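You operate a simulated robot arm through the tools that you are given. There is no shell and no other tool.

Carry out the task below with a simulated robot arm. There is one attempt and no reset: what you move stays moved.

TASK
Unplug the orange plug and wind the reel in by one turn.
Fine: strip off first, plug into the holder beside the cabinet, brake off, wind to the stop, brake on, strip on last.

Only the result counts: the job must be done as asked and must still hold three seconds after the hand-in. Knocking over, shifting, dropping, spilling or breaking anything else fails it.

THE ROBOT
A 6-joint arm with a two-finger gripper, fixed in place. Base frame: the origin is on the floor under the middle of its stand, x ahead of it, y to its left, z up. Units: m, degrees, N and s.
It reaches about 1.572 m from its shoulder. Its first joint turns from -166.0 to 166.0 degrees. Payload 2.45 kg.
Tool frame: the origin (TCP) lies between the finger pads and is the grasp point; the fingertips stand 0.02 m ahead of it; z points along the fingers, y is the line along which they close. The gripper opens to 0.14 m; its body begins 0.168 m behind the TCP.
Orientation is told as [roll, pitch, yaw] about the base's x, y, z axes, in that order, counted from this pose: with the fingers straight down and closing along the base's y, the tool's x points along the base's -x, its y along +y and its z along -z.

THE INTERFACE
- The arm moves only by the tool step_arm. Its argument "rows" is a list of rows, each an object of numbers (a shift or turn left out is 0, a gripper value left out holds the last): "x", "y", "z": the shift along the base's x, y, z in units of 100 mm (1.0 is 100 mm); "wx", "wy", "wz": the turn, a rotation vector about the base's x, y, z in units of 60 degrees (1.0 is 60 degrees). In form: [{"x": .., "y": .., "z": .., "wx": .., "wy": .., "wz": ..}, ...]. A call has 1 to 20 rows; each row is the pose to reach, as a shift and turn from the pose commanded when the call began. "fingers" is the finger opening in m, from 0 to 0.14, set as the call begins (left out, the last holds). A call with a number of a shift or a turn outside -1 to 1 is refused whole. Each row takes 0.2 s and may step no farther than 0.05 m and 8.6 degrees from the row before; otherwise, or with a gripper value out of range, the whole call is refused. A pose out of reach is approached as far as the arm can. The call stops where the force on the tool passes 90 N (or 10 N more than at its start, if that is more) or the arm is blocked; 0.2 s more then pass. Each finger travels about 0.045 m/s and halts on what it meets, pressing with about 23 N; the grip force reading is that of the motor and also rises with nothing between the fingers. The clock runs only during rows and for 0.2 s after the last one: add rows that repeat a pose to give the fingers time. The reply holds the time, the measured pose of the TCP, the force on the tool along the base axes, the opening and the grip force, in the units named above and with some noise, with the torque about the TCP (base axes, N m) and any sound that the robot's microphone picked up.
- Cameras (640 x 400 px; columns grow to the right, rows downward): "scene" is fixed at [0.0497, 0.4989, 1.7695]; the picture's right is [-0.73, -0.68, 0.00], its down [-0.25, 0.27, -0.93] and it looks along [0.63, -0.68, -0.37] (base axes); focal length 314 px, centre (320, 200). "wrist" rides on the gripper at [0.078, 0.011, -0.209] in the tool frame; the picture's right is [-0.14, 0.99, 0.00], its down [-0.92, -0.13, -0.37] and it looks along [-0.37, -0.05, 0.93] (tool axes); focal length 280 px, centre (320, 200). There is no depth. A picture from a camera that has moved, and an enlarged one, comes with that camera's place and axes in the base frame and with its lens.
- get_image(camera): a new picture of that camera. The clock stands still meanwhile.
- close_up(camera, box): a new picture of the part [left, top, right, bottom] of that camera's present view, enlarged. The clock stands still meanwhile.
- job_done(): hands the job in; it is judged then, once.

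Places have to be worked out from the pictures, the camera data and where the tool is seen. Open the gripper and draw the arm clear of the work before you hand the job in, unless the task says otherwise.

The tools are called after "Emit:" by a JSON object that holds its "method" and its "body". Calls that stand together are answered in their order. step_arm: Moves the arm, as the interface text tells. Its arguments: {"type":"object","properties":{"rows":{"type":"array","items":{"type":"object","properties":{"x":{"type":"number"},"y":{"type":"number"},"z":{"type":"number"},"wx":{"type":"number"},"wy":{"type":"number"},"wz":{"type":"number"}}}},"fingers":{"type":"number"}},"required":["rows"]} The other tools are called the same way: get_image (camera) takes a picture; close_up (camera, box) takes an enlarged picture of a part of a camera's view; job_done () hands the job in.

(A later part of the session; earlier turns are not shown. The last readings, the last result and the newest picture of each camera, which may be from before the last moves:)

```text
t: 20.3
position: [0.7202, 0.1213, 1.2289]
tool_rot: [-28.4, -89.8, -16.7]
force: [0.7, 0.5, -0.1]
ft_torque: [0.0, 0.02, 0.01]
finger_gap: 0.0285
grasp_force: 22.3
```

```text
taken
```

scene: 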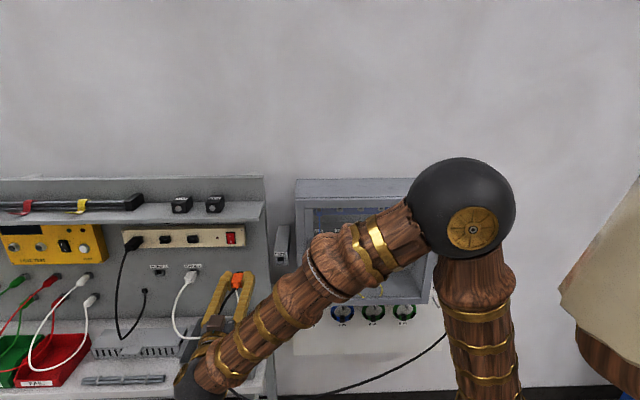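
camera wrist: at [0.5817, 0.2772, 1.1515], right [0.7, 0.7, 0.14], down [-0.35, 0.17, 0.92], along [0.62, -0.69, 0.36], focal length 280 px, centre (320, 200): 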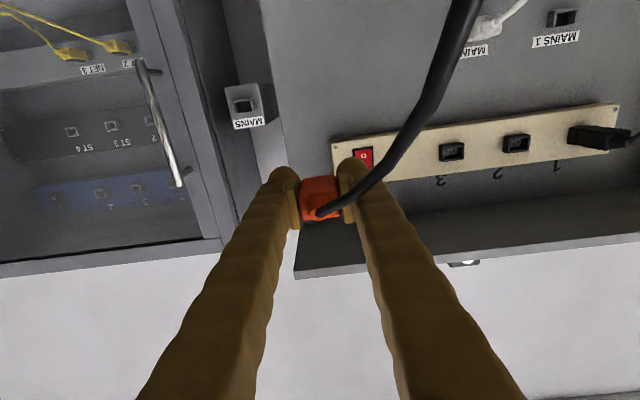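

I zoom in on the MAINS holder to fix its position and the shape of its opening.

Emit:
{"method": "close_up", "body": {"camera": "wrist", "box": [190, 60, 310, 150]}}

Emit:
{"method": "close_up", "body": {"camera": "scene", "box": [250, 210, 330, 290]}}

Emit:
{"method": "close_up", "body": {"camera": "wrist", "box": [400, 90, 560, 190]}}

```text
4.44 times, centred on (250, 105) of wrist
camera zoom: at [0.5817, 0.2772, 1.1515], right [0.7, 0.7, 0.14], down [-0.35, 0.17, 0.92], along [0.62, -0.69, 0.36], focal length 1246 px, centre (631, 622)
```

zoom: 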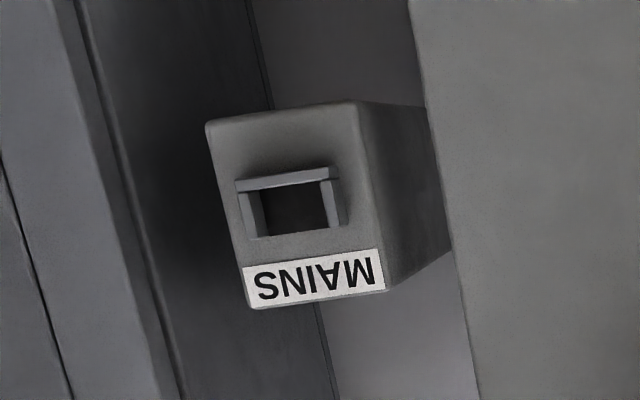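

```text
5.00 times, centred on (290, 250) of scene
camera zoom: at [0.0497, 0.4989, 1.7695], right [-0.73, -0.68, 0.0], down [-0.25, 0.27, -0.93], along [0.63, -0.68, -0.37], focal length 1568 px, centre (470, -50)
```

zoom: 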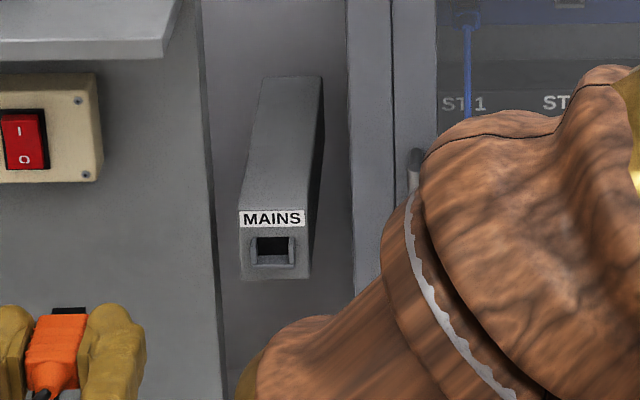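

```text
4.00 times, centred on (480, 140) of wrist
camera zoom: at [0.5817, 0.2772, 1.1515], right [0.7, 0.7, 0.14], down [-0.35, 0.17, 0.92], along [0.62, -0.69, 0.36], focal length 1122 px, centre (-320, 440)
```

zoom: 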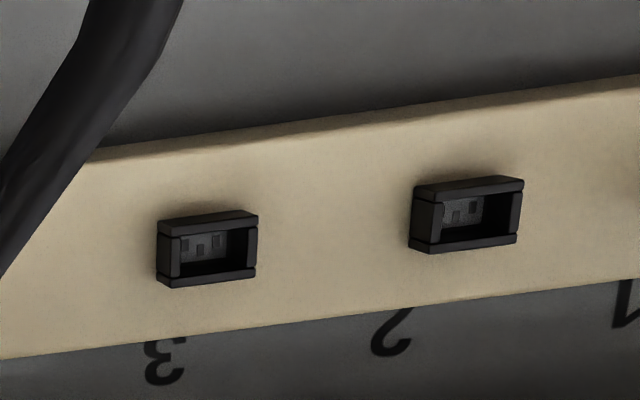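

The holder opening is centred near L=0.4985, z=1.161, with its face at about H=0.638. I shift right and down so the plug lines up with it, still 20 cm out.

Emit:
{"method": "step_arm", "body": {"rows": [{"x": -0.18, "y": -0.18, "z": -0.17}, {"x": -0.36, "y": -0.35, "z": -0.34}, {"x": -0.54, "y": -0.53, "z": -0.51}, {"x": -0.702, "y": -0.694, "z": -0.68}, {"x": -0.702, "y": -0.694, "z": -0.68}], "fingers": 0.0}}

Emit:
{"method": "get_image", "body": {"camera": "wrist"}}

Emit:
{"method": "close_up", "body": {"camera": "wrist", "box": [240, 120, 400, 240]}}

Emit:
{"method": "get_image", "body": {"camera": "scene"}}

```text
t: 21.5
position: [0.6501, 0.0523, 1.1613]
tool_rot: [-41.9, -89.8, -3.2]
force: [0.3, 0.2, -0.2]
ft_torque: [0.04, 0.01, -0.01]
finger_gap: 0.0284
grasp_force: 23.2
```

```text
taken
camera wrist: at [0.5112, 0.2082, 1.0831], right [0.7, 0.7, 0.14], down [-0.35, 0.17, 0.92], along [0.62, -0.69, 0.36], focal length 280 px, centre (320, 200)
```

wrist: 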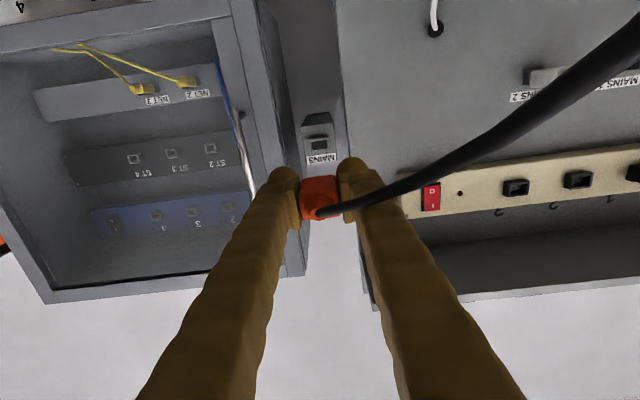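

```text
3.33 times, centred on (320, 180) of wrist
camera zoom: at [0.5112, 0.2082, 1.0831], right [0.7, 0.7, 0.14], down [-0.35, 0.17, 0.92], along [0.62, -0.69, 0.36], focal length 935 px, centre (320, 267)
```

zoom: 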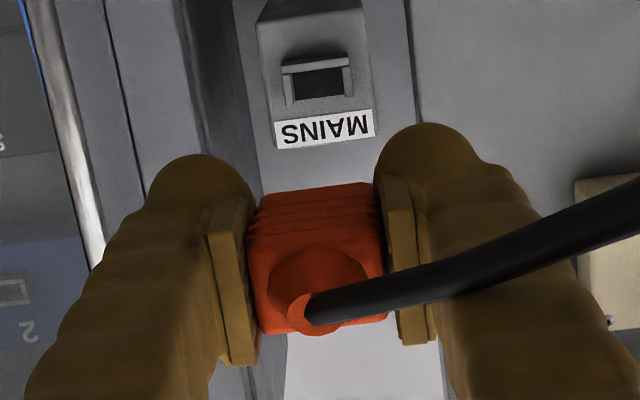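

```text
taken
```

scene: 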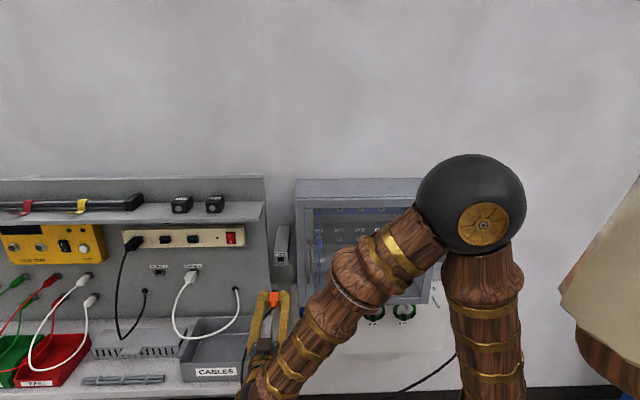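

The plug lines up laterally. To check its height in the grip before inserting, I zoom in on the plug from the scene camera.

Emit:
{"method": "close_up", "body": {"camera": "scene", "box": [247, 277, 303, 312]}}

Emit:
{"method": "close_up", "body": {"camera": "wrist", "box": [280, 120, 360, 170]}}

Emit:
{"method": "close_up", "body": {"camera": "wrist", "box": [280, 170, 360, 220]}}

```text
11.43 times, centred on (275, 294) of scene
camera zoom: at [0.0497, 0.4989, 1.7695], right [-0.73, -0.68, 0.0], down [-0.25, 0.27, -0.93], along [0.63, -0.68, -0.37], focal length 3583 px, centre (834, -880)
```

zoom: 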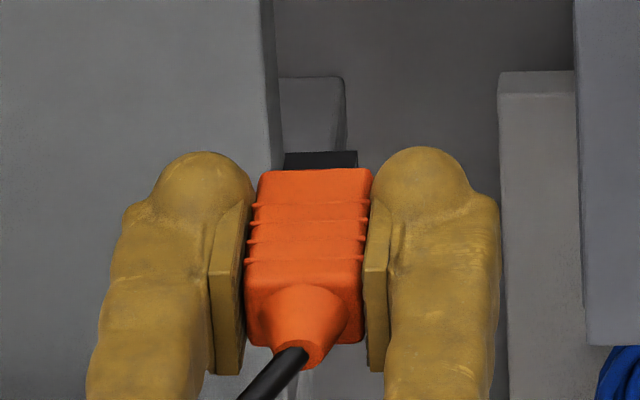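

```text
8.00 times, centred on (320, 145) of wrist
camera zoom: at [0.5112, 0.2082, 1.0831], right [0.7, 0.7, 0.14], down [-0.35, 0.17, 0.92], along [0.62, -0.69, 0.36], focal length 2243 px, centre (320, 640)
```

zoom: 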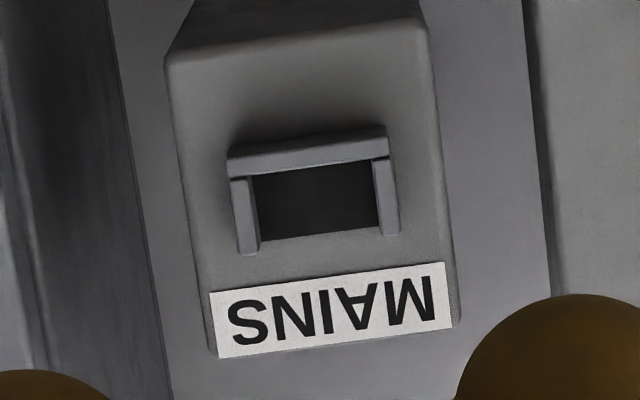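

```text
8.00 times, centred on (320, 195) of wrist
camera zoom: at [0.5112, 0.2082, 1.0831], right [0.7, 0.7, 0.14], down [-0.35, 0.17, 0.92], along [0.62, -0.69, 0.36], focal length 2243 px, centre (320, 240)
```

zoom: 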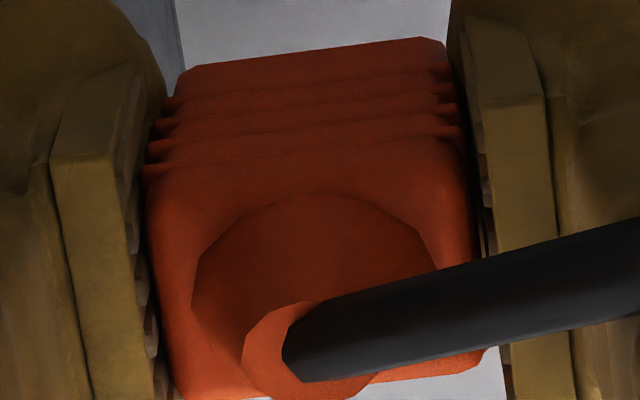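

The plug is centred laterally in the grip and sits about 2 mm above the grasp point. The holder opening is at L=0.499, z≈1.161. I drop 2 mm and advance until the nose is about 3 cm from the opening.

Emit:
{"method": "step_arm", "body": {"rows": [{"x": 0.2, "y": -0.2, "z": -0.02}, {"x": 0.4, "y": -0.4, "z": -0.02}, {"x": 0.6, "y": -0.6, "z": -0.02}, {"x": 0.8, "y": -0.8, "z": -0.02}, {"x": 0.985, "y": -0.995, "z": -0.02}, {"x": 0.985, "y": -0.995, "z": -0.02}], "fingers": 0.0}}

Emit:
{"method": "get_image", "body": {"camera": "wrist"}}

Emit:
{"method": "close_up", "body": {"camera": "wrist", "box": [280, 145, 360, 205]}}

Emit:
{"method": "close_up", "body": {"camera": "scene", "box": [250, 247, 306, 282]}}

```text
t: 22.9
position: [0.7492, -0.0472, 1.1581]
tool_rot: [-29.1, -89.8, -16.1]
force: [-0.6, -0.4, 0.5]
ft_torque: [0.03, -0.01, 0.01]
finger_gap: 0.0285
grasp_force: 23.0
```

```text
taken
camera wrist: at [0.6101, 0.1082, 1.0808], right [0.7, 0.7, 0.14], down [-0.35, 0.17, 0.92], along [0.62, -0.69, 0.36], focal length 280 px, centre (320, 200)
```

wrist: 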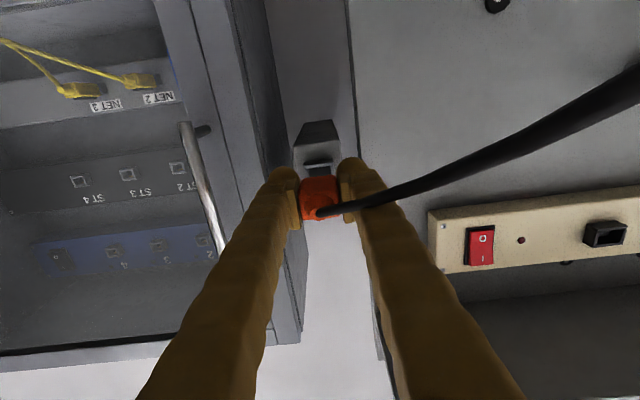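

```text
6.67 times, centred on (320, 175) of wrist
camera zoom: at [0.6101, 0.1082, 1.0808], right [0.7, 0.7, 0.14], down [-0.35, 0.17, 0.92], along [0.62, -0.69, 0.36], focal length 1869 px, centre (320, 367)
```

zoom: 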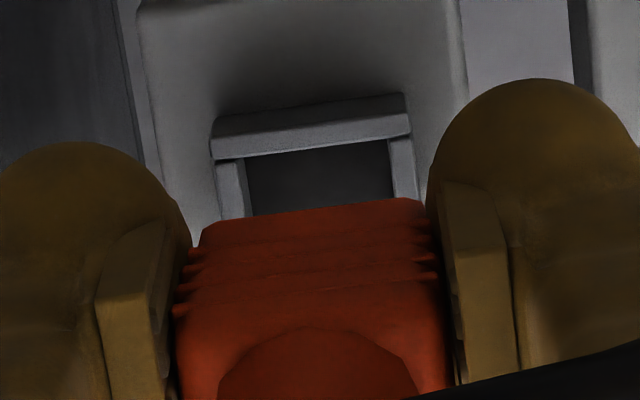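

```text
11.43 times, centred on (278, 264) of scene
camera zoom: at [0.0497, 0.4989, 1.7695], right [-0.73, -0.68, 0.0], down [-0.25, 0.27, -0.93], along [0.63, -0.68, -0.37], focal length 3583 px, centre (800, -537)
```

zoom: 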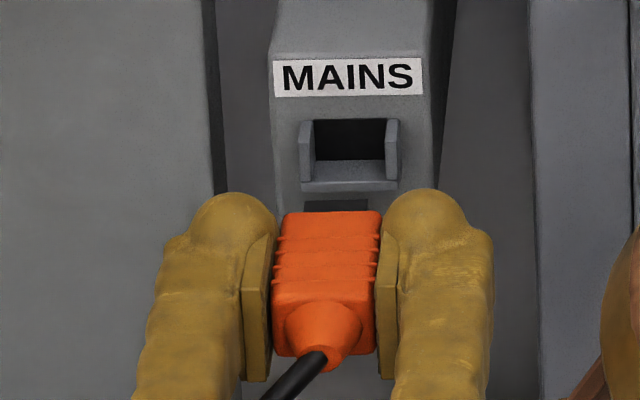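

Both views show the nose nearly lined up: it should go about 1 mm right and under 1 mm down. I make that correction and advance 2 cm for another look.

Emit:
{"method": "step_arm", "body": {"rows": [{"x": 0.05, "y": -0.065, "z": -0.006}, {"x": 0.1, "y": -0.115, "z": -0.006}, {"x": 0.134, "y": -0.149, "z": -0.006}, {"x": 0.134, "y": -0.149, "z": -0.006}], "fingers": 0.0}}

Emit:
{"method": "close_up", "body": {"camera": "wrist", "box": [280, 145, 360, 205]}}

Emit:
{"method": "close_up", "body": {"camera": "scene", "box": [250, 247, 306, 282]}}

```text
t: 23.9
position: [0.7627, -0.0636, 1.1581]
tool_rot: [-37.7, -89.8, -7.4]
force: [-0.8, 0.1, 0.2]
ft_torque: [0.0, 0.0, 0.05]
finger_gap: 0.0289
grasp_force: 23.0
```

```text
6.67 times, centred on (320, 175) of wrist
camera zoom: at [0.6242, 0.0934, 1.0803], right [0.7, 0.7, 0.14], down [-0.35, 0.17, 0.92], along [0.62, -0.69, 0.36], focal length 1869 px, centre (320, 367)
```

zoom: 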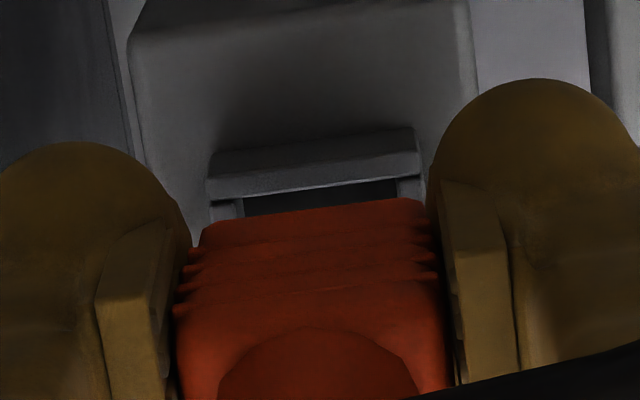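

```text
11.43 times, centred on (278, 264) of scene
camera zoom: at [0.0497, 0.4989, 1.7695], right [-0.73, -0.68, 0.0], down [-0.25, 0.27, -0.93], along [0.63, -0.68, -0.37], focal length 3583 px, centre (800, -537)
```

zoom: 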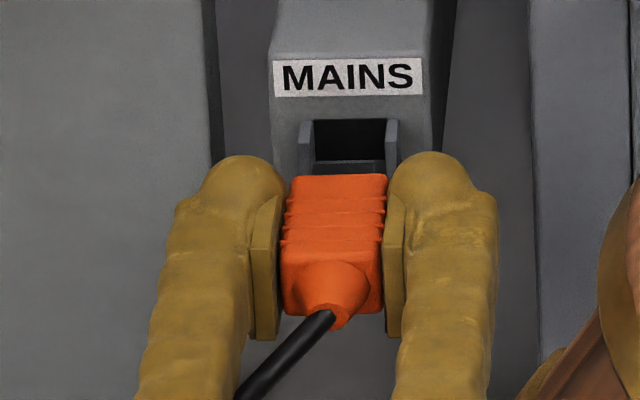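

The nose is lined up with the opening in both views. I push in gently, 4 mm per step, watching the forces.

Emit:
{"method": "step_arm", "body": {"rows": [{"x": 0.028, "y": -0.0284}, {"x": 0.056, "y": -0.0569}, {"x": 0.084, "y": -0.0853}], "fingers": 0.0}}

Emit:
{"method": "close_up", "body": {"camera": "scene", "box": [250, 247, 306, 282]}}

Emit:
{"method": "close_up", "body": {"camera": "wrist", "box": [280, 145, 360, 205]}}

```text
t: 24.7
position: [0.7716, -0.0703, 1.1586]
tool_rot: [-33.5, -89.8, -11.8]
force: [0.4, 0.1, 0.9]
ft_torque: [0.02, 0.02, 0.0]
finger_gap: 0.0286
grasp_force: 23.2
```

```text
11.43 times, centred on (278, 264) of scene
camera zoom: at [0.0497, 0.4989, 1.7695], right [-0.73, -0.68, 0.0], down [-0.25, 0.27, -0.93], along [0.63, -0.68, -0.37], focal length 3583 px, centre (800, -537)
```

zoom: 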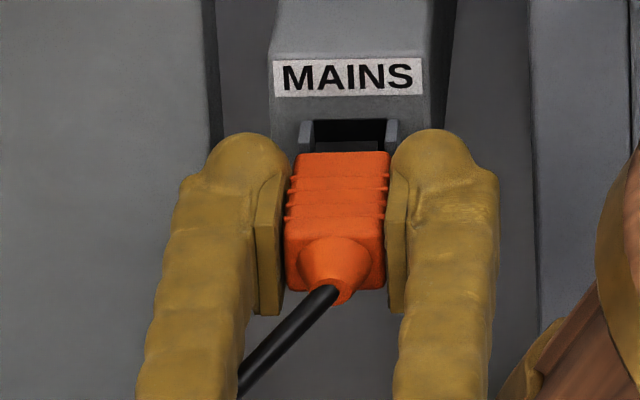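

```text
6.67 times, centred on (320, 175) of wrist
camera zoom: at [0.6328, 0.085, 1.0804], right [0.7, 0.7, 0.14], down [-0.35, 0.17, 0.92], along [0.62, -0.69, 0.36], focal length 1869 px, centre (320, 367)
```

zoom: 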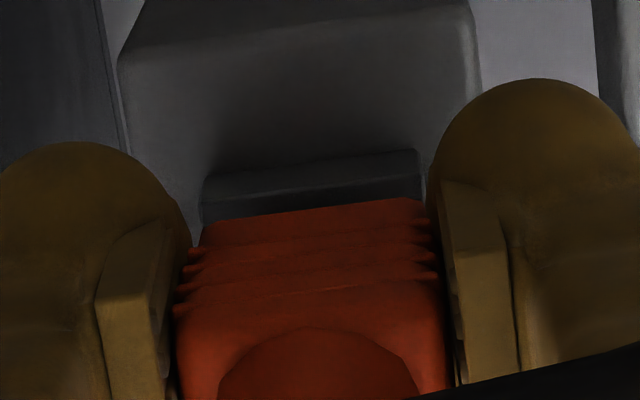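

No resistance yet, and the nose should just be entering. I continue in 2–3 mm steps.

Emit:
{"method": "step_arm", "body": {"rows": [{"x": 0.018, "y": -0.018}, {"x": 0.035, "y": -0.0355}, {"x": 0.049, "y": -0.05}], "fingers": 0.0}}

Emit:
{"method": "close_up", "body": {"camera": "scene", "box": [250, 247, 306, 282]}}

```text
t: 25.5
position: [0.7761, -0.0758, 1.1581]
tool_rot: [-36.2, -89.8, -8.9]
force: [-2.6, 3.0, 0.5]
ft_torque: [-0.03, -0.01, 0.01]
finger_gap: 0.0283
grasp_force: 23.0
```

```text
11.43 times, centred on (278, 264) of scene
camera zoom: at [0.0497, 0.4989, 1.7695], right [-0.73, -0.68, 0.0], down [-0.25, 0.27, -0.93], along [0.63, -0.68, -0.37], focal length 3583 px, centre (800, -537)
```

zoom: 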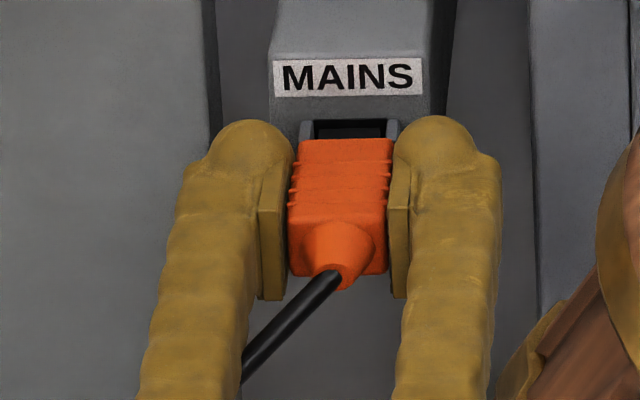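

A light 4 N axial resistance shows, which fits the nose sliding in. I keep going in 2 mm steps.

Emit:
{"method": "step_arm", "body": {"rows": [{"x": 0.014, "y": -0.0142}, {"x": 0.028, "y": -0.0284}], "fingers": 0.0}}

Emit:
{"method": "close_up", "body": {"camera": "scene", "box": [250, 247, 306, 282]}}

Emit:
{"method": "close_up", "body": {"camera": "wrist", "box": [280, 145, 360, 205]}}

```text
t: 26.1
position: [0.7776, -0.0787, 1.1578]
tool_rot: [-40.9, -89.7, -4.3]
force: [-29.7, 25.7, -0.9]
ft_torque: [-0.02, 0.0, -0.04]
finger_gap: 0.0284
grasp_force: 23.0
```

```text
11.43 times, centred on (278, 264) of scene
camera zoom: at [0.0497, 0.4989, 1.7695], right [-0.73, -0.68, 0.0], down [-0.25, 0.27, -0.93], along [0.63, -0.68, -0.37], focal length 3583 px, centre (800, -537)
```

zoom: 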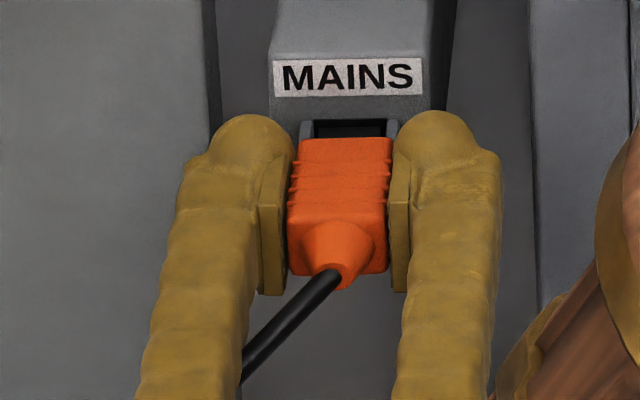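

```text
6.67 times, centred on (320, 175) of wrist
camera zoom: at [0.6396, 0.0778, 1.0805], right [0.7, 0.7, 0.14], down [-0.35, 0.17, 0.92], along [0.62, -0.69, 0.36], focal length 1869 px, centre (320, 367)
```

zoom: 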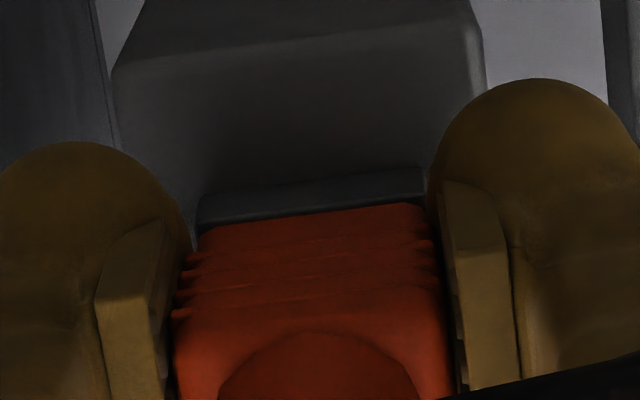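

The push met a firm stop at about 39 N, at the same depth relative to the face as in the strip (about 37 mm), so the plug is seated. I ease off slightly and open the fingers just enough to clear it.

Emit:
{"method": "step_arm", "body": {"rows": [{"x": -0.012, "y": 0.012}, {"x": -0.012, "y": 0.012}, {"x": -0.012, "y": 0.012}, {"x": -0.012, "y": 0.012}], "fingers": 0.048}}

Emit:
{"method": "close_up", "body": {"camera": "scene", "box": [250, 247, 306, 282]}}

Emit:
{"method": "get_image", "body": {"camera": "wrist"}}

```text
t: 27.1
position: [0.7793, -0.0768, 1.1576]
tool_rot: [-35.5, -89.8, -9.6]
force: [-0.6, 0.0, -0.7]
ft_torque: [0.01, -0.01, 0.01]
finger_gap: 0.048
grasp_force: 0.0
```

```text
11.43 times, centred on (278, 264) of scene
camera zoom: at [0.0497, 0.4989, 1.7695], right [-0.73, -0.68, 0.0], down [-0.25, 0.27, -0.93], along [0.63, -0.68, -0.37], focal length 3583 px, centre (800, -537)
```

zoom: 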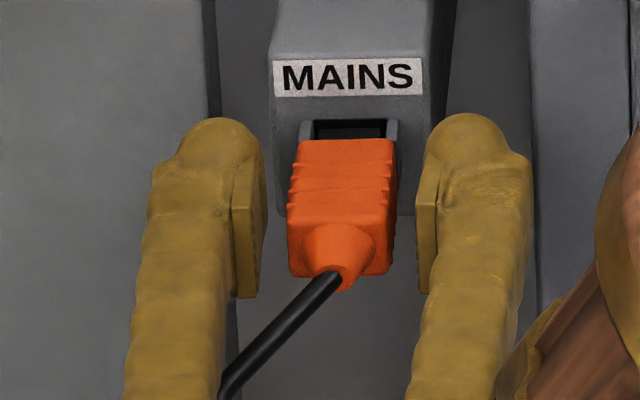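

```text
taken
camera wrist: at [0.6389, 0.0785, 1.0805], right [0.7, 0.7, 0.14], down [-0.35, 0.17, 0.92], along [0.62, -0.69, 0.36], focal length 280 px, centre (320, 200)
```

wrist: 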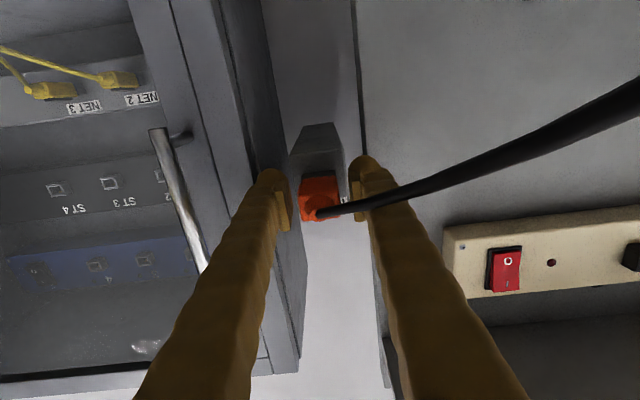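

The plug stays in the holder. I retreat straight back, with the cable passing below the left finger, and look again.

Emit:
{"method": "step_arm", "body": {"rows": [{"x": -0.15, "y": 0.15}, {"x": -0.35, "y": 0.355}, {"x": -0.6, "y": 0.61}, {"x": -0.85, "y": 0.86}, {"x": -0.985, "y": 0.995}], "fingers": 0.048}}

Emit:
{"method": "get_image", "body": {"camera": "wrist"}}

Emit:
{"method": "get_image", "body": {"camera": "scene"}}

Emit:
{"method": "close_up", "body": {"camera": "scene", "box": [250, 240, 306, 275]}}

```text
t: 28.3
position: [0.6779, 0.0222, 1.1597]
tool_rot: [-36.0, -89.8, -9.1]
force: [-0.6, -0.1, 0.8]
ft_torque: [0.01, 0.0, -0.05]
finger_gap: 0.0478
grasp_force: 0.1
```

```text
taken
camera wrist: at [0.5393, 0.1787, 1.0813], right [0.7, 0.7, 0.14], down [-0.35, 0.17, 0.92], along [0.62, -0.69, 0.36], focal length 280 px, centre (320, 200)
```

wrist: 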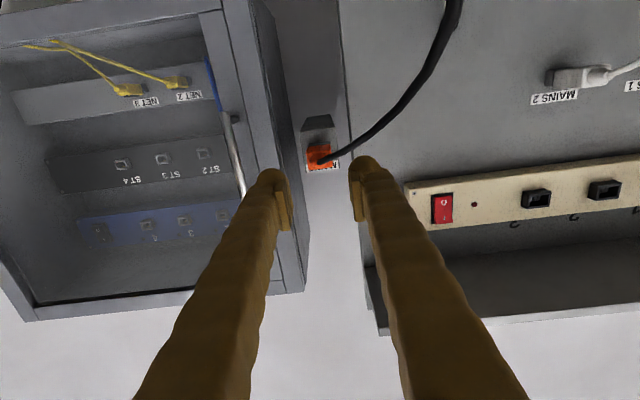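

```text
taken
```

scene: 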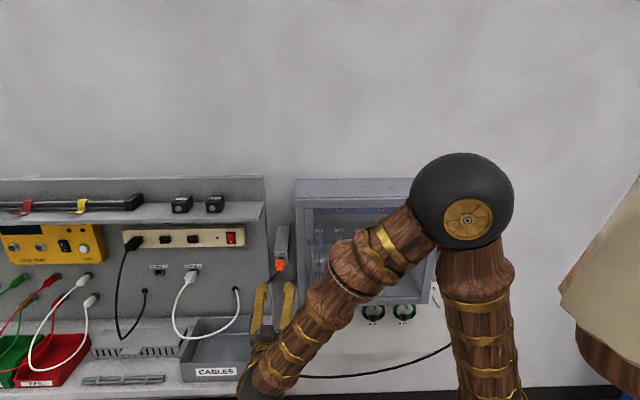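

```text
11.43 times, centred on (278, 258) of scene
camera zoom: at [0.0497, 0.4989, 1.7695], right [-0.73, -0.68, 0.0], down [-0.25, 0.27, -0.93], along [0.63, -0.68, -0.37], focal length 3583 px, centre (800, -457)
```

zoom: 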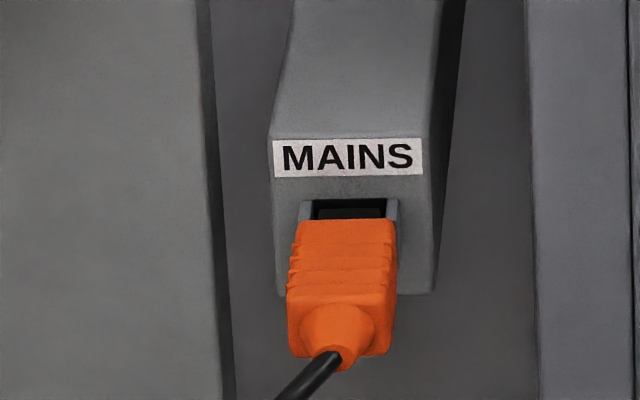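

The plug is in the MAINS holder with the cable hanging free. Next I need a proper view of the reel, brake lever and crank, so I take close-ups from the scene camera first.

Emit:
{"method": "close_up", "body": {"camera": "scene", "box": [430, 185, 494, 225]}}

Emit:
{"method": "close_up", "body": {"camera": "scene", "box": [420, 215, 484, 265]}}

```text
10.00 times, centred on (462, 205) of scene
camera zoom: at [0.0497, 0.4989, 1.7695], right [-0.73, -0.68, 0.0], down [-0.25, 0.27, -0.93], along [0.63, -0.68, -0.37], focal length 3135 px, centre (-1100, 150)
```

zoom: 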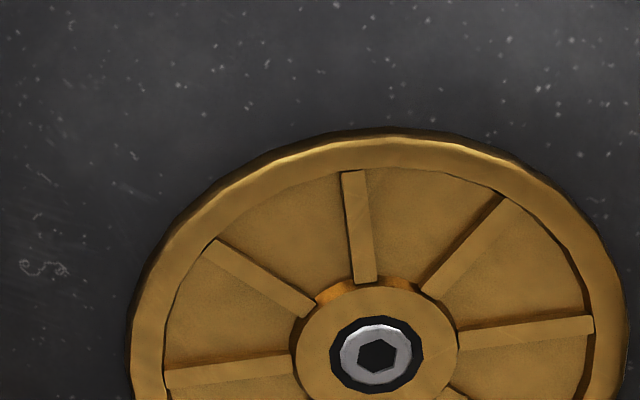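

```text
8.00 times, centred on (452, 240) of scene
camera zoom: at [0.0497, 0.4989, 1.7695], right [-0.73, -0.68, 0.0], down [-0.25, 0.27, -0.93], along [0.63, -0.68, -0.37], focal length 2508 px, centre (-736, -120)
```

zoom: 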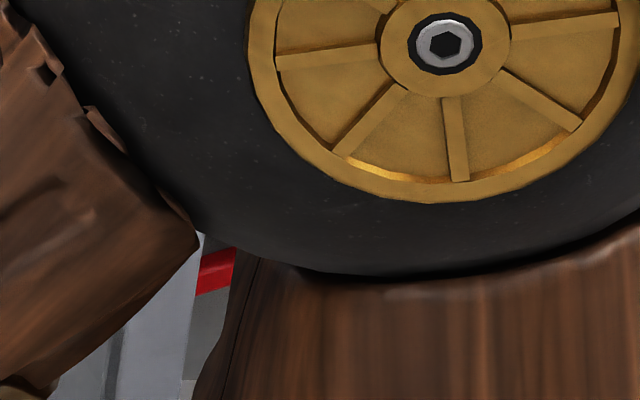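

The elbow blocks the scene camera's view of the reel. I raise the tool, swing it to the right in front of the cabinet and yaw it towards the reel, so the wrist camera can see it.

Emit:
{"method": "step_arm", "body": {"rows": [{"x": -0.1, "y": 0.0, "z": 0.35}, {"x": -0.2, "y": 0.0, "z": 0.7, "wz": -0.11}, {"x": -0.35, "y": -0.15, "z": 1.0, "wz": -0.225}, {"x": -0.5, "y": -0.3, "z": 1.0, "wz": -0.34}, {"x": -0.6, "y": -0.45, "z": 1.0, "wz": -0.45}], "fingers": 0.0}}

Emit:
{"method": "step_arm", "body": {"rows": [{"x": -0.2, "y": -0.1, "wz": -0.11}, {"x": -0.4, "y": -0.25, "wz": -0.225}, {"x": -0.65, "y": -0.4, "wz": -0.34}, {"x": -0.9, "y": -0.5, "wz": -0.45}], "fingers": 0.0}}

Emit:
{"method": "get_image", "body": {"camera": "wrist"}}

Emit:
{"method": "get_image", "body": {"camera": "scene"}}

```text
t: 29.5
position: [0.6173, -0.0243, 1.2592]
tool_rot: [-46.5, -89.8, -25.7]
force: [0.2, -0.3, -0.5]
ft_torque: [0.0, 0.01, 0.01]
finger_gap: 0.0003
grasp_force: 23.4
```

```text
t: 30.5
position: [0.5287, -0.0745, 1.2581]
tool_rot: [-41.6, -89.8, -57.9]
force: [-0.2, 0.1, -0.6]
ft_torque: [-0.01, -0.03, 0.01]
finger_gap: 0.0
grasp_force: 22.9
```

```text
taken
camera wrist: at [0.5738, 0.1313, 1.1802], right [0.98, -0.16, 0.14], down [-0.07, 0.38, 0.92], along [-0.2, -0.91, 0.36], focal length 280 px, centre (320, 200)
```

wrist: 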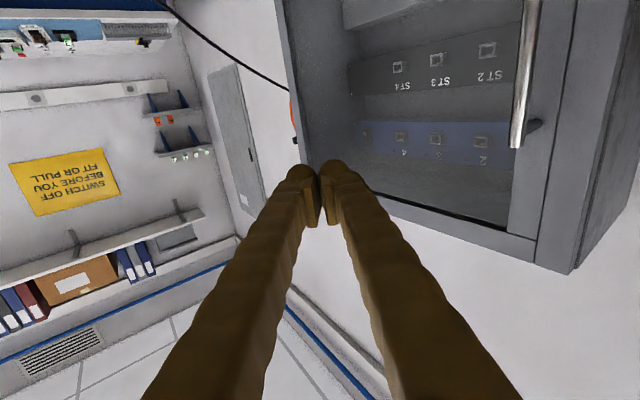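

```text
taken
```

scene: 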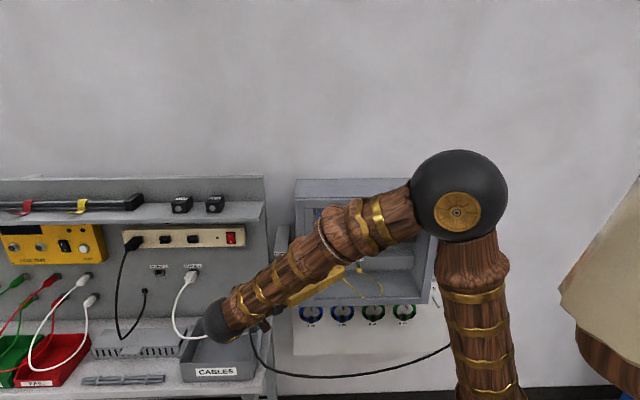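

From here the reel is hidden behind the cabinet side. The handle is at about (0.36, -0.62, 1.31) with the disc centre near L=-0.19, z=1.25. I lift the tool above the cabinet height while turning the fingers down, keeping the elbow forward and away from the lamp.

Emit:
{"method": "step_arm", "body": {"rows": [{"x": -0.05, "y": -0.13, "z": 0.2, "wx": 0.1229, "wy": 0.039, "wz": 0.0587}, {"x": -0.1, "y": -0.26, "z": 0.4, "wx": 0.2458, "wy": 0.078, "wz": 0.1174}, {"x": -0.15, "y": -0.4, "z": 0.6, "wx": 0.3687, "wy": 0.117, "wz": 0.1761}, {"x": -0.2, "y": -0.53, "z": 0.8, "wx": 0.4916, "wy": 0.156, "wz": 0.2348}, {"x": -0.25, "y": -0.66, "z": 0.9, "wx": 0.6145, "wy": 0.195, "wz": 0.2935}, {"x": -0.3, "y": -0.8, "z": 1.0, "wx": 0.7372, "wy": 0.2339, "wz": 0.3523}], "fingers": 0.0}}

Emit:
{"method": "step_arm", "body": {"rows": [{"x": -0.03, "y": -0.13, "z": 0.2, "wx": 0.1229, "wy": 0.039, "wz": 0.0587}, {"x": -0.06, "y": -0.26, "z": 0.4, "wx": 0.2458, "wy": 0.078, "wz": 0.1174}, {"x": -0.1, "y": -0.4, "z": 0.6, "wx": 0.3687, "wy": 0.117, "wz": 0.1761}, {"x": -0.13, "y": -0.53, "z": 0.8, "wx": 0.4916, "wy": 0.156, "wz": 0.2348}, {"x": -0.16, "y": -0.66, "z": 0.9, "wx": 0.6145, "wy": 0.195, "wz": 0.2935}, {"x": -0.2, "y": -0.8, "z": 1.0, "wx": 0.7372, "wy": 0.2339, "wz": 0.3523}], "fingers": 0.0}}

Emit:
{"method": "get_image", "body": {"camera": "scene"}}

Emit:
{"method": "get_image", "body": {"camera": "wrist"}}

```text
t: 31.9
position: [0.498, -0.153, 1.3586]
tool_rot: [-15.6, -43.7, -61.0]
force: [0.2, -0.2, 0.0]
ft_torque: [-0.03, -0.02, -0.03]
finger_gap: 0.0001
grasp_force: 22.8
```

```text
t: 33.3
position: [0.4794, -0.2348, 1.4562]
tool_rot: [0.4, 0.5, -45.2]
force: [-1.3, 0.5, -0.6]
ft_torque: [-0.07, -0.1, 0.02]
finger_gap: 0.0
grasp_force: 23.2
```

```text
taken
```

scene: 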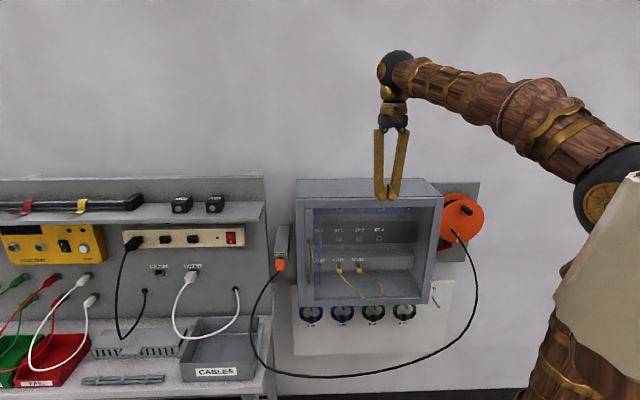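

```text
taken
camera wrist: at [0.4338, -0.1739, 1.6652], right [0.8, 0.6, 0.01], down [0.56, -0.75, 0.36], along [0.22, -0.29, -0.93], focal length 280 px, centre (320, 200)
```

wrist: 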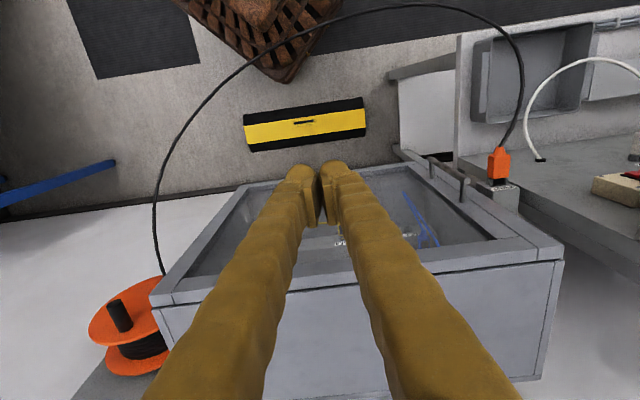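

The fingers are down and the reel is in clear view of the scene camera. I zoom in on the reel and the brake from both cameras.

Emit:
{"method": "close_up", "body": {"camera": "scene", "box": [430, 180, 494, 220]}}

Emit:
{"method": "close_up", "body": {"camera": "scene", "box": [430, 215, 494, 265]}}

Emit:
{"method": "close_up", "body": {"camera": "wrist", "box": [70, 250, 230, 390]}}

Emit:
{"method": "close_up", "body": {"camera": "scene", "box": [480, 150, 640, 400]}}

```text
10.00 times, centred on (462, 200) of scene
camera zoom: at [0.0497, 0.4989, 1.7695], right [-0.73, -0.68, 0.0], down [-0.25, 0.27, -0.93], along [0.63, -0.68, -0.37], focal length 3135 px, centre (-1100, 200)
```

zoom: 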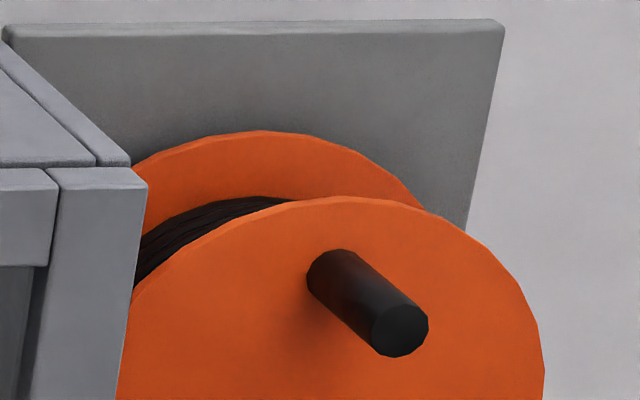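

```text
8.00 times, centred on (462, 240) of scene
camera zoom: at [0.0497, 0.4989, 1.7695], right [-0.73, -0.68, 0.0], down [-0.25, 0.27, -0.93], along [0.63, -0.68, -0.37], focal length 2508 px, centre (-816, -120)
```

zoom: 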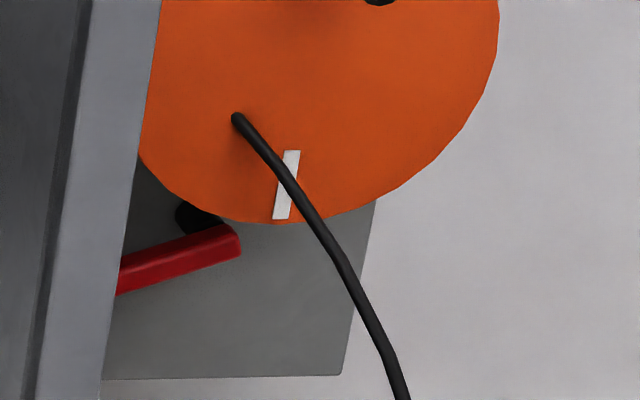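

```text
2.86 times, centred on (150, 320) of wrist
camera zoom: at [0.4338, -0.1739, 1.6652], right [0.8, 0.6, 0.01], down [0.56, -0.75, 0.36], along [0.22, -0.29, -0.93], focal length 801 px, centre (806, -143)
```

zoom: 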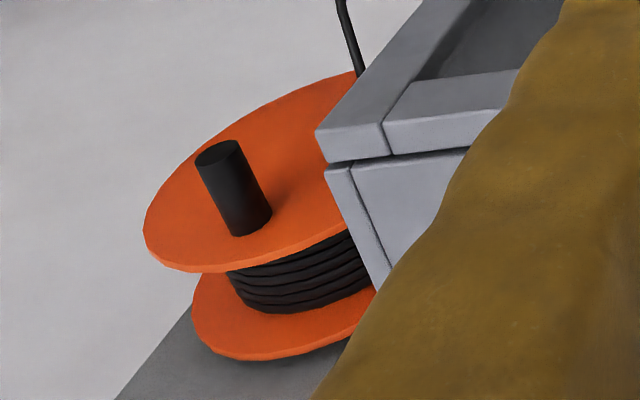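

```text
1.60 times, centred on (560, 275) of scene
camera zoom: at [0.0497, 0.4989, 1.7695], right [-0.73, -0.68, 0.0], down [-0.25, 0.27, -0.93], along [0.63, -0.68, -0.37], focal length 502 px, centre (-64, 80)
```

zoom: 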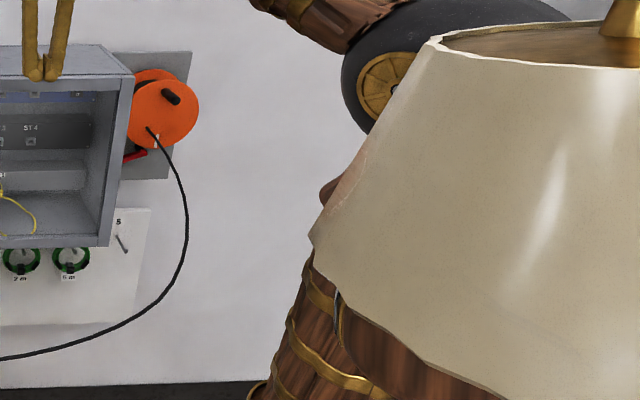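

The shade looks different from before (its top corner has shifted), so the arm may be near or touching it. I move the elbow forward a little, away from it, and check whether it moves.

Emit:
{"method": "step_arm", "body": {"rows": [{"x": 0.1, "y": -0.2, "z": 0.0}, {"x": 0.2, "y": -0.4, "z": 0.0}, {"x": 0.3, "y": -0.6, "z": 0.0}], "fingers": 0.0}}

Emit:
{"method": "close_up", "body": {"camera": "scene", "box": [480, 150, 640, 400]}}

```text
t: 34.1
position: [0.5087, -0.2942, 1.4585]
tool_rot: [0.4, 0.0, -45.2]
force: [-0.2, -0.2, 0.1]
ft_torque: [0.0, 0.0, -0.03]
finger_gap: 0.0
grasp_force: 23.1
```

```text
1.60 times, centred on (560, 275) of scene
camera zoom: at [0.0497, 0.4989, 1.7695], right [-0.73, -0.68, 0.0], down [-0.25, 0.27, -0.93], along [0.63, -0.68, -0.37], focal length 502 px, centre (-64, 80)
```

zoom: 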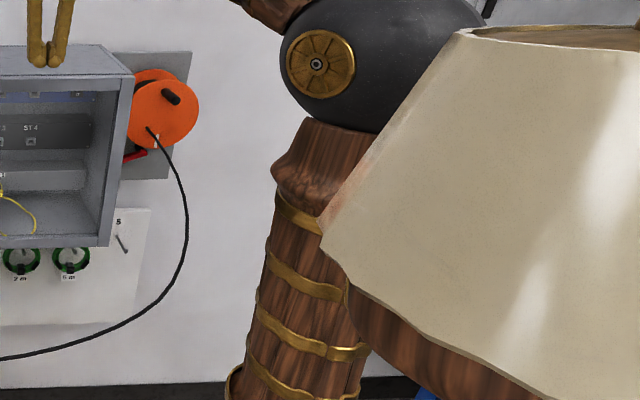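

The shade swung back to its usual place, so it gives when the elbow comes back over the base axis. I'll keep the elbow forward. Now I slide right above the cabinet, past the reel, for a view from the right.

Emit:
{"method": "step_arm", "body": {"rows": [{"x": -0.228, "y": -0.276}, {"x": -0.457, "y": -0.551}, {"x": -0.685, "y": -0.827}], "fingers": 0.0}}

Emit:
{"method": "step_arm", "body": {"rows": [{"x": -0.228, "y": -0.276}, {"x": -0.457, "y": -0.551}, {"x": -0.685, "y": -0.827}], "fingers": 0.0}}

Emit:
{"method": "step_arm", "body": {"rows": [{"x": -0.228, "y": -0.276}, {"x": -0.457, "y": -0.551}, {"x": -0.685, "y": -0.827}], "fingers": 0.0}}

Emit:
{"method": "get_image", "body": {"camera": "scene"}}

Emit:
{"method": "get_image", "body": {"camera": "wrist"}}

```text
t: 34.9
position: [0.4401, -0.3755, 1.46]
tool_rot: [0.4, 0.1, -45.2]
force: [-0.3, 0.6, 0.0]
ft_torque: [0.01, 0.04, -0.01]
finger_gap: 0.0
grasp_force: 23.0
```

```text
t: 35.7
position: [0.3706, -0.459, 1.4586]
tool_rot: [0.5, 0.1, -45.2]
force: [-0.4, 0.3, 0.8]
ft_torque: [-0.03, -0.04, 0.01]
finger_gap: 0.0002
grasp_force: 23.1
```

```text
t: 36.5
position: [0.3029, -0.5432, 1.4591]
tool_rot: [0.2, 0.1, -45.2]
force: [-0.8, 0.6, 0.6]
ft_torque: [-0.03, -0.03, -0.01]
finger_gap: 0.0001
grasp_force: 23.1
```

```text
taken
```

scene: 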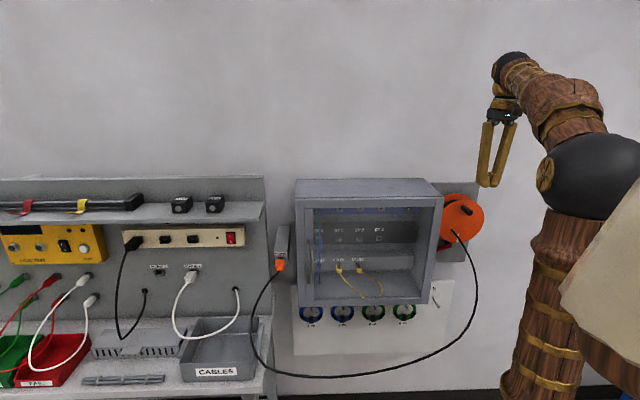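

```text
taken
camera wrist: at [0.2561, -0.4796, 1.6683], right [0.8, 0.6, 0.01], down [0.56, -0.75, 0.37], along [0.22, -0.29, -0.93], focal length 280 px, centre (320, 200)
```

wrist: 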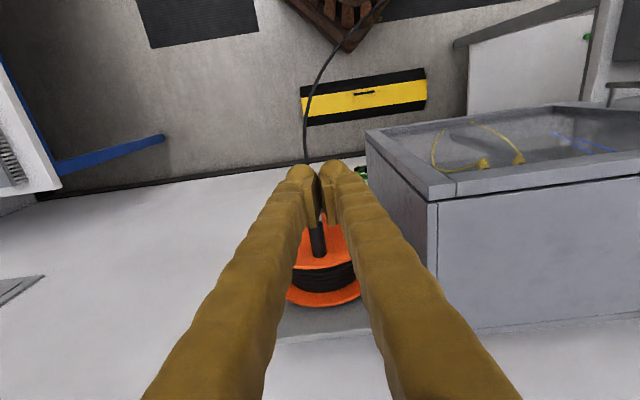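

I zoom in on the reel from above here.

Emit:
{"method": "close_up", "body": {"camera": "wrist", "box": [270, 200, 380, 320]}}

Emit:
{"method": "close_up", "body": {"camera": "wrist", "box": [280, 100, 400, 180]}}

Emit:
{"method": "close_up", "body": {"camera": "scene", "box": [430, 180, 500, 270]}}

```text
3.33 times, centred on (325, 260) of wrist
camera zoom: at [0.2561, -0.4796, 1.6683], right [0.8, 0.6, 0.01], down [0.56, -0.75, 0.37], along [0.22, -0.29, -0.93], focal length 935 px, centre (303, 0)
```

zoom: 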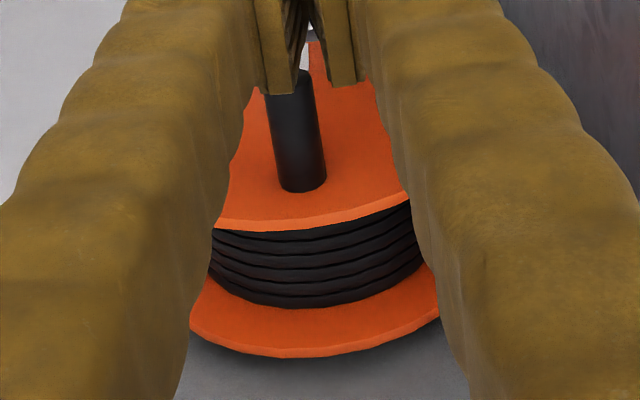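

```text
5.00 times, centred on (340, 140) of wrist
camera zoom: at [0.2561, -0.4796, 1.6683], right [0.8, 0.6, 0.01], down [0.56, -0.75, 0.37], along [0.22, -0.29, -0.93], focal length 1402 px, centre (220, 500)
```

zoom: 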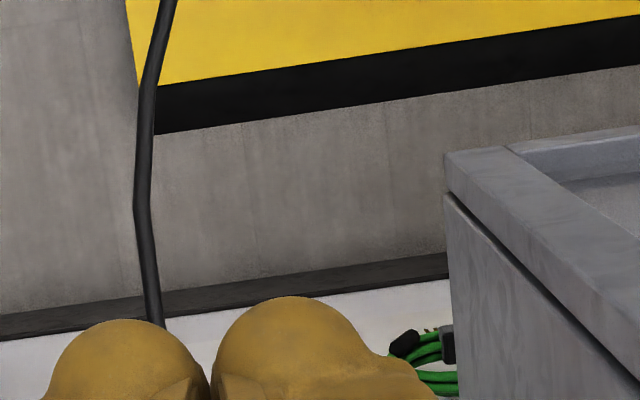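

```text
4.44 times, centred on (465, 225) of scene
camera zoom: at [0.0497, 0.4989, 1.7695], right [-0.73, -0.68, 0.0], down [-0.25, 0.27, -0.93], along [0.63, -0.68, -0.37], focal length 1394 px, centre (-324, 89)
```

zoom: 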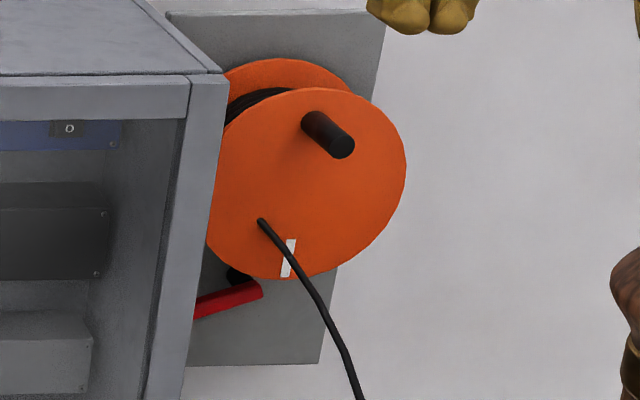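

I move further right of the reel and then lower, to get a view of its underside and the brake lever.

Emit:
{"method": "step_arm", "body": {"rows": [{"x": -0.2, "y": -0.31}, {"x": -0.4, "y": -0.62}, {"x": -0.58, "y": -0.927}], "fingers": 0.0}}

Emit:
{"method": "step_arm", "body": {"rows": [{"x": -0.2, "y": -0.31}, {"x": -0.4, "y": -0.62}, {"x": -0.58, "y": -0.927}, {"x": -0.58, "y": -0.927, "z": -0.4}, {"x": -0.58, "y": -0.927, "z": -0.8}, {"x": -0.58, "y": -0.927, "z": -1.0}], "fingers": 0.0}}

Emit:
{"method": "step_arm", "body": {"rows": [{"z": -0.1, "wx": -0.0681, "wy": -0.1058, "wz": 0.0271}, {"z": -0.2, "wx": -0.1362, "wy": -0.2116, "wz": 0.0542}, {"z": -0.3, "wx": -0.2043, "wy": -0.3174, "wz": 0.0813}, {"z": -0.4, "wx": -0.2724, "wy": -0.4232, "wz": 0.1084}, {"z": -0.5, "wx": -0.3405, "wy": -0.529, "wz": 0.1355}, {"z": -0.6, "wx": -0.4084, "wy": -0.6348, "wz": 0.1628}], "fingers": 0.0}}

Emit:
{"method": "get_image", "body": {"camera": "scene"}}

Emit:
{"method": "get_image", "body": {"camera": "wrist"}}

```text
t: 37.3
position: [0.2446, -0.6346, 1.4586]
tool_rot: [0.3, 0.1, -45.1]
force: [0.0, -0.2, 0.3]
ft_torque: [-0.05, 0.0, -0.03]
finger_gap: 0.0002
grasp_force: 23.2
```

```text
t: 38.7
position: [0.1871, -0.7272, 1.3584]
tool_rot: [0.4, 0.2, -45.2]
force: [0.2, 0.9, -0.3]
ft_torque: [0.01, -0.02, 0.02]
finger_gap: 0.0002
grasp_force: 23.1
```

```text
t: 40.1
position: [0.1872, -0.7278, 1.2989]
tool_rot: [7.6, -44.8, -37.8]
force: [-0.6, -0.8, 0.4]
ft_torque: [0.0, -0.01, 0.01]
finger_gap: 0.0
grasp_force: 23.1
```

```text
taken
```

scene: 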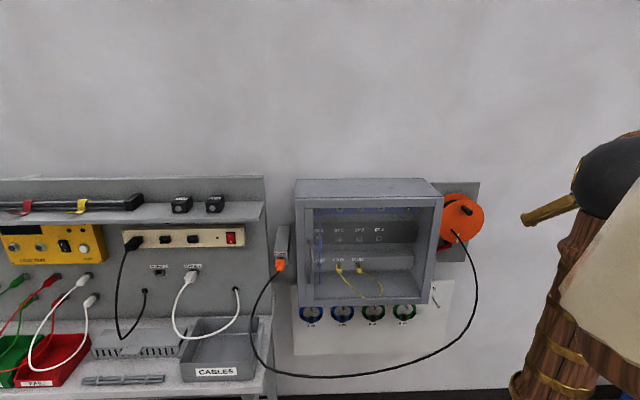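

```text
taken
camera wrist: at [0.0191, -0.6162, 1.3913], right [0.61, 0.77, 0.19], down [0.21, -0.39, 0.9], along [0.77, -0.5, -0.4], focal length 280 px, centre (320, 200)
```

wrist: 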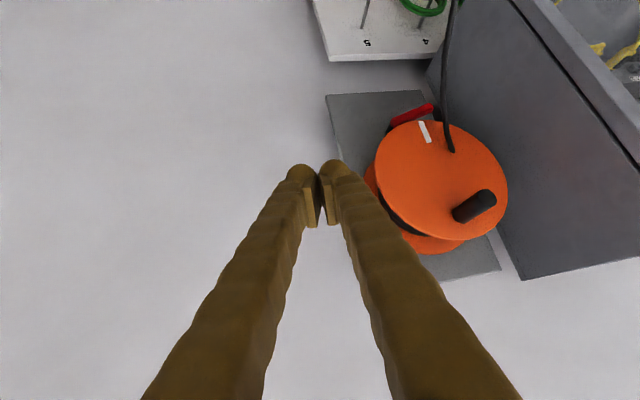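

A good view of the reel from the right (upside down). I zoom in on the reel and the red brake lever.

Emit:
{"method": "close_up", "body": {"camera": "wrist", "box": [320, 80, 520, 280]}}

Emit:
{"method": "close_up", "body": {"camera": "wrist", "box": [370, 80, 490, 160]}}

```text
2.00 times, centred on (420, 180) of wrist
camera zoom: at [0.0191, -0.6162, 1.3913], right [0.61, 0.77, 0.19], down [0.21, -0.39, 0.9], along [0.77, -0.5, -0.4], focal length 561 px, centre (120, 240)
```

zoom: 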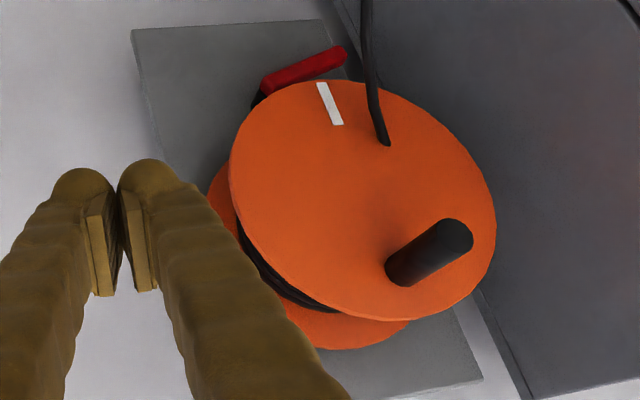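

```text
5.00 times, centred on (430, 120) of wrist
camera zoom: at [0.0191, -0.6162, 1.3913], right [0.61, 0.77, 0.19], down [0.21, -0.39, 0.9], along [0.77, -0.5, -0.4], focal length 1402 px, centre (-230, 600)
```

zoom: 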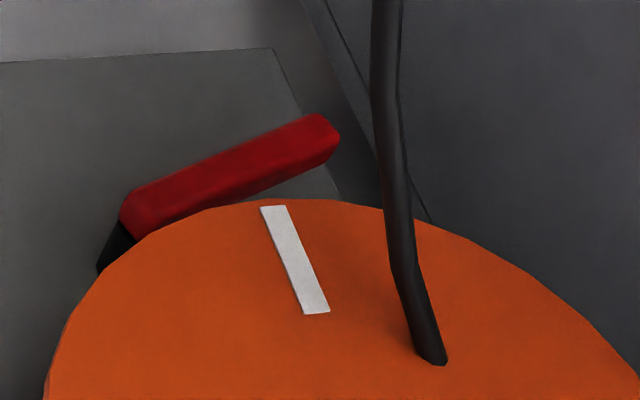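

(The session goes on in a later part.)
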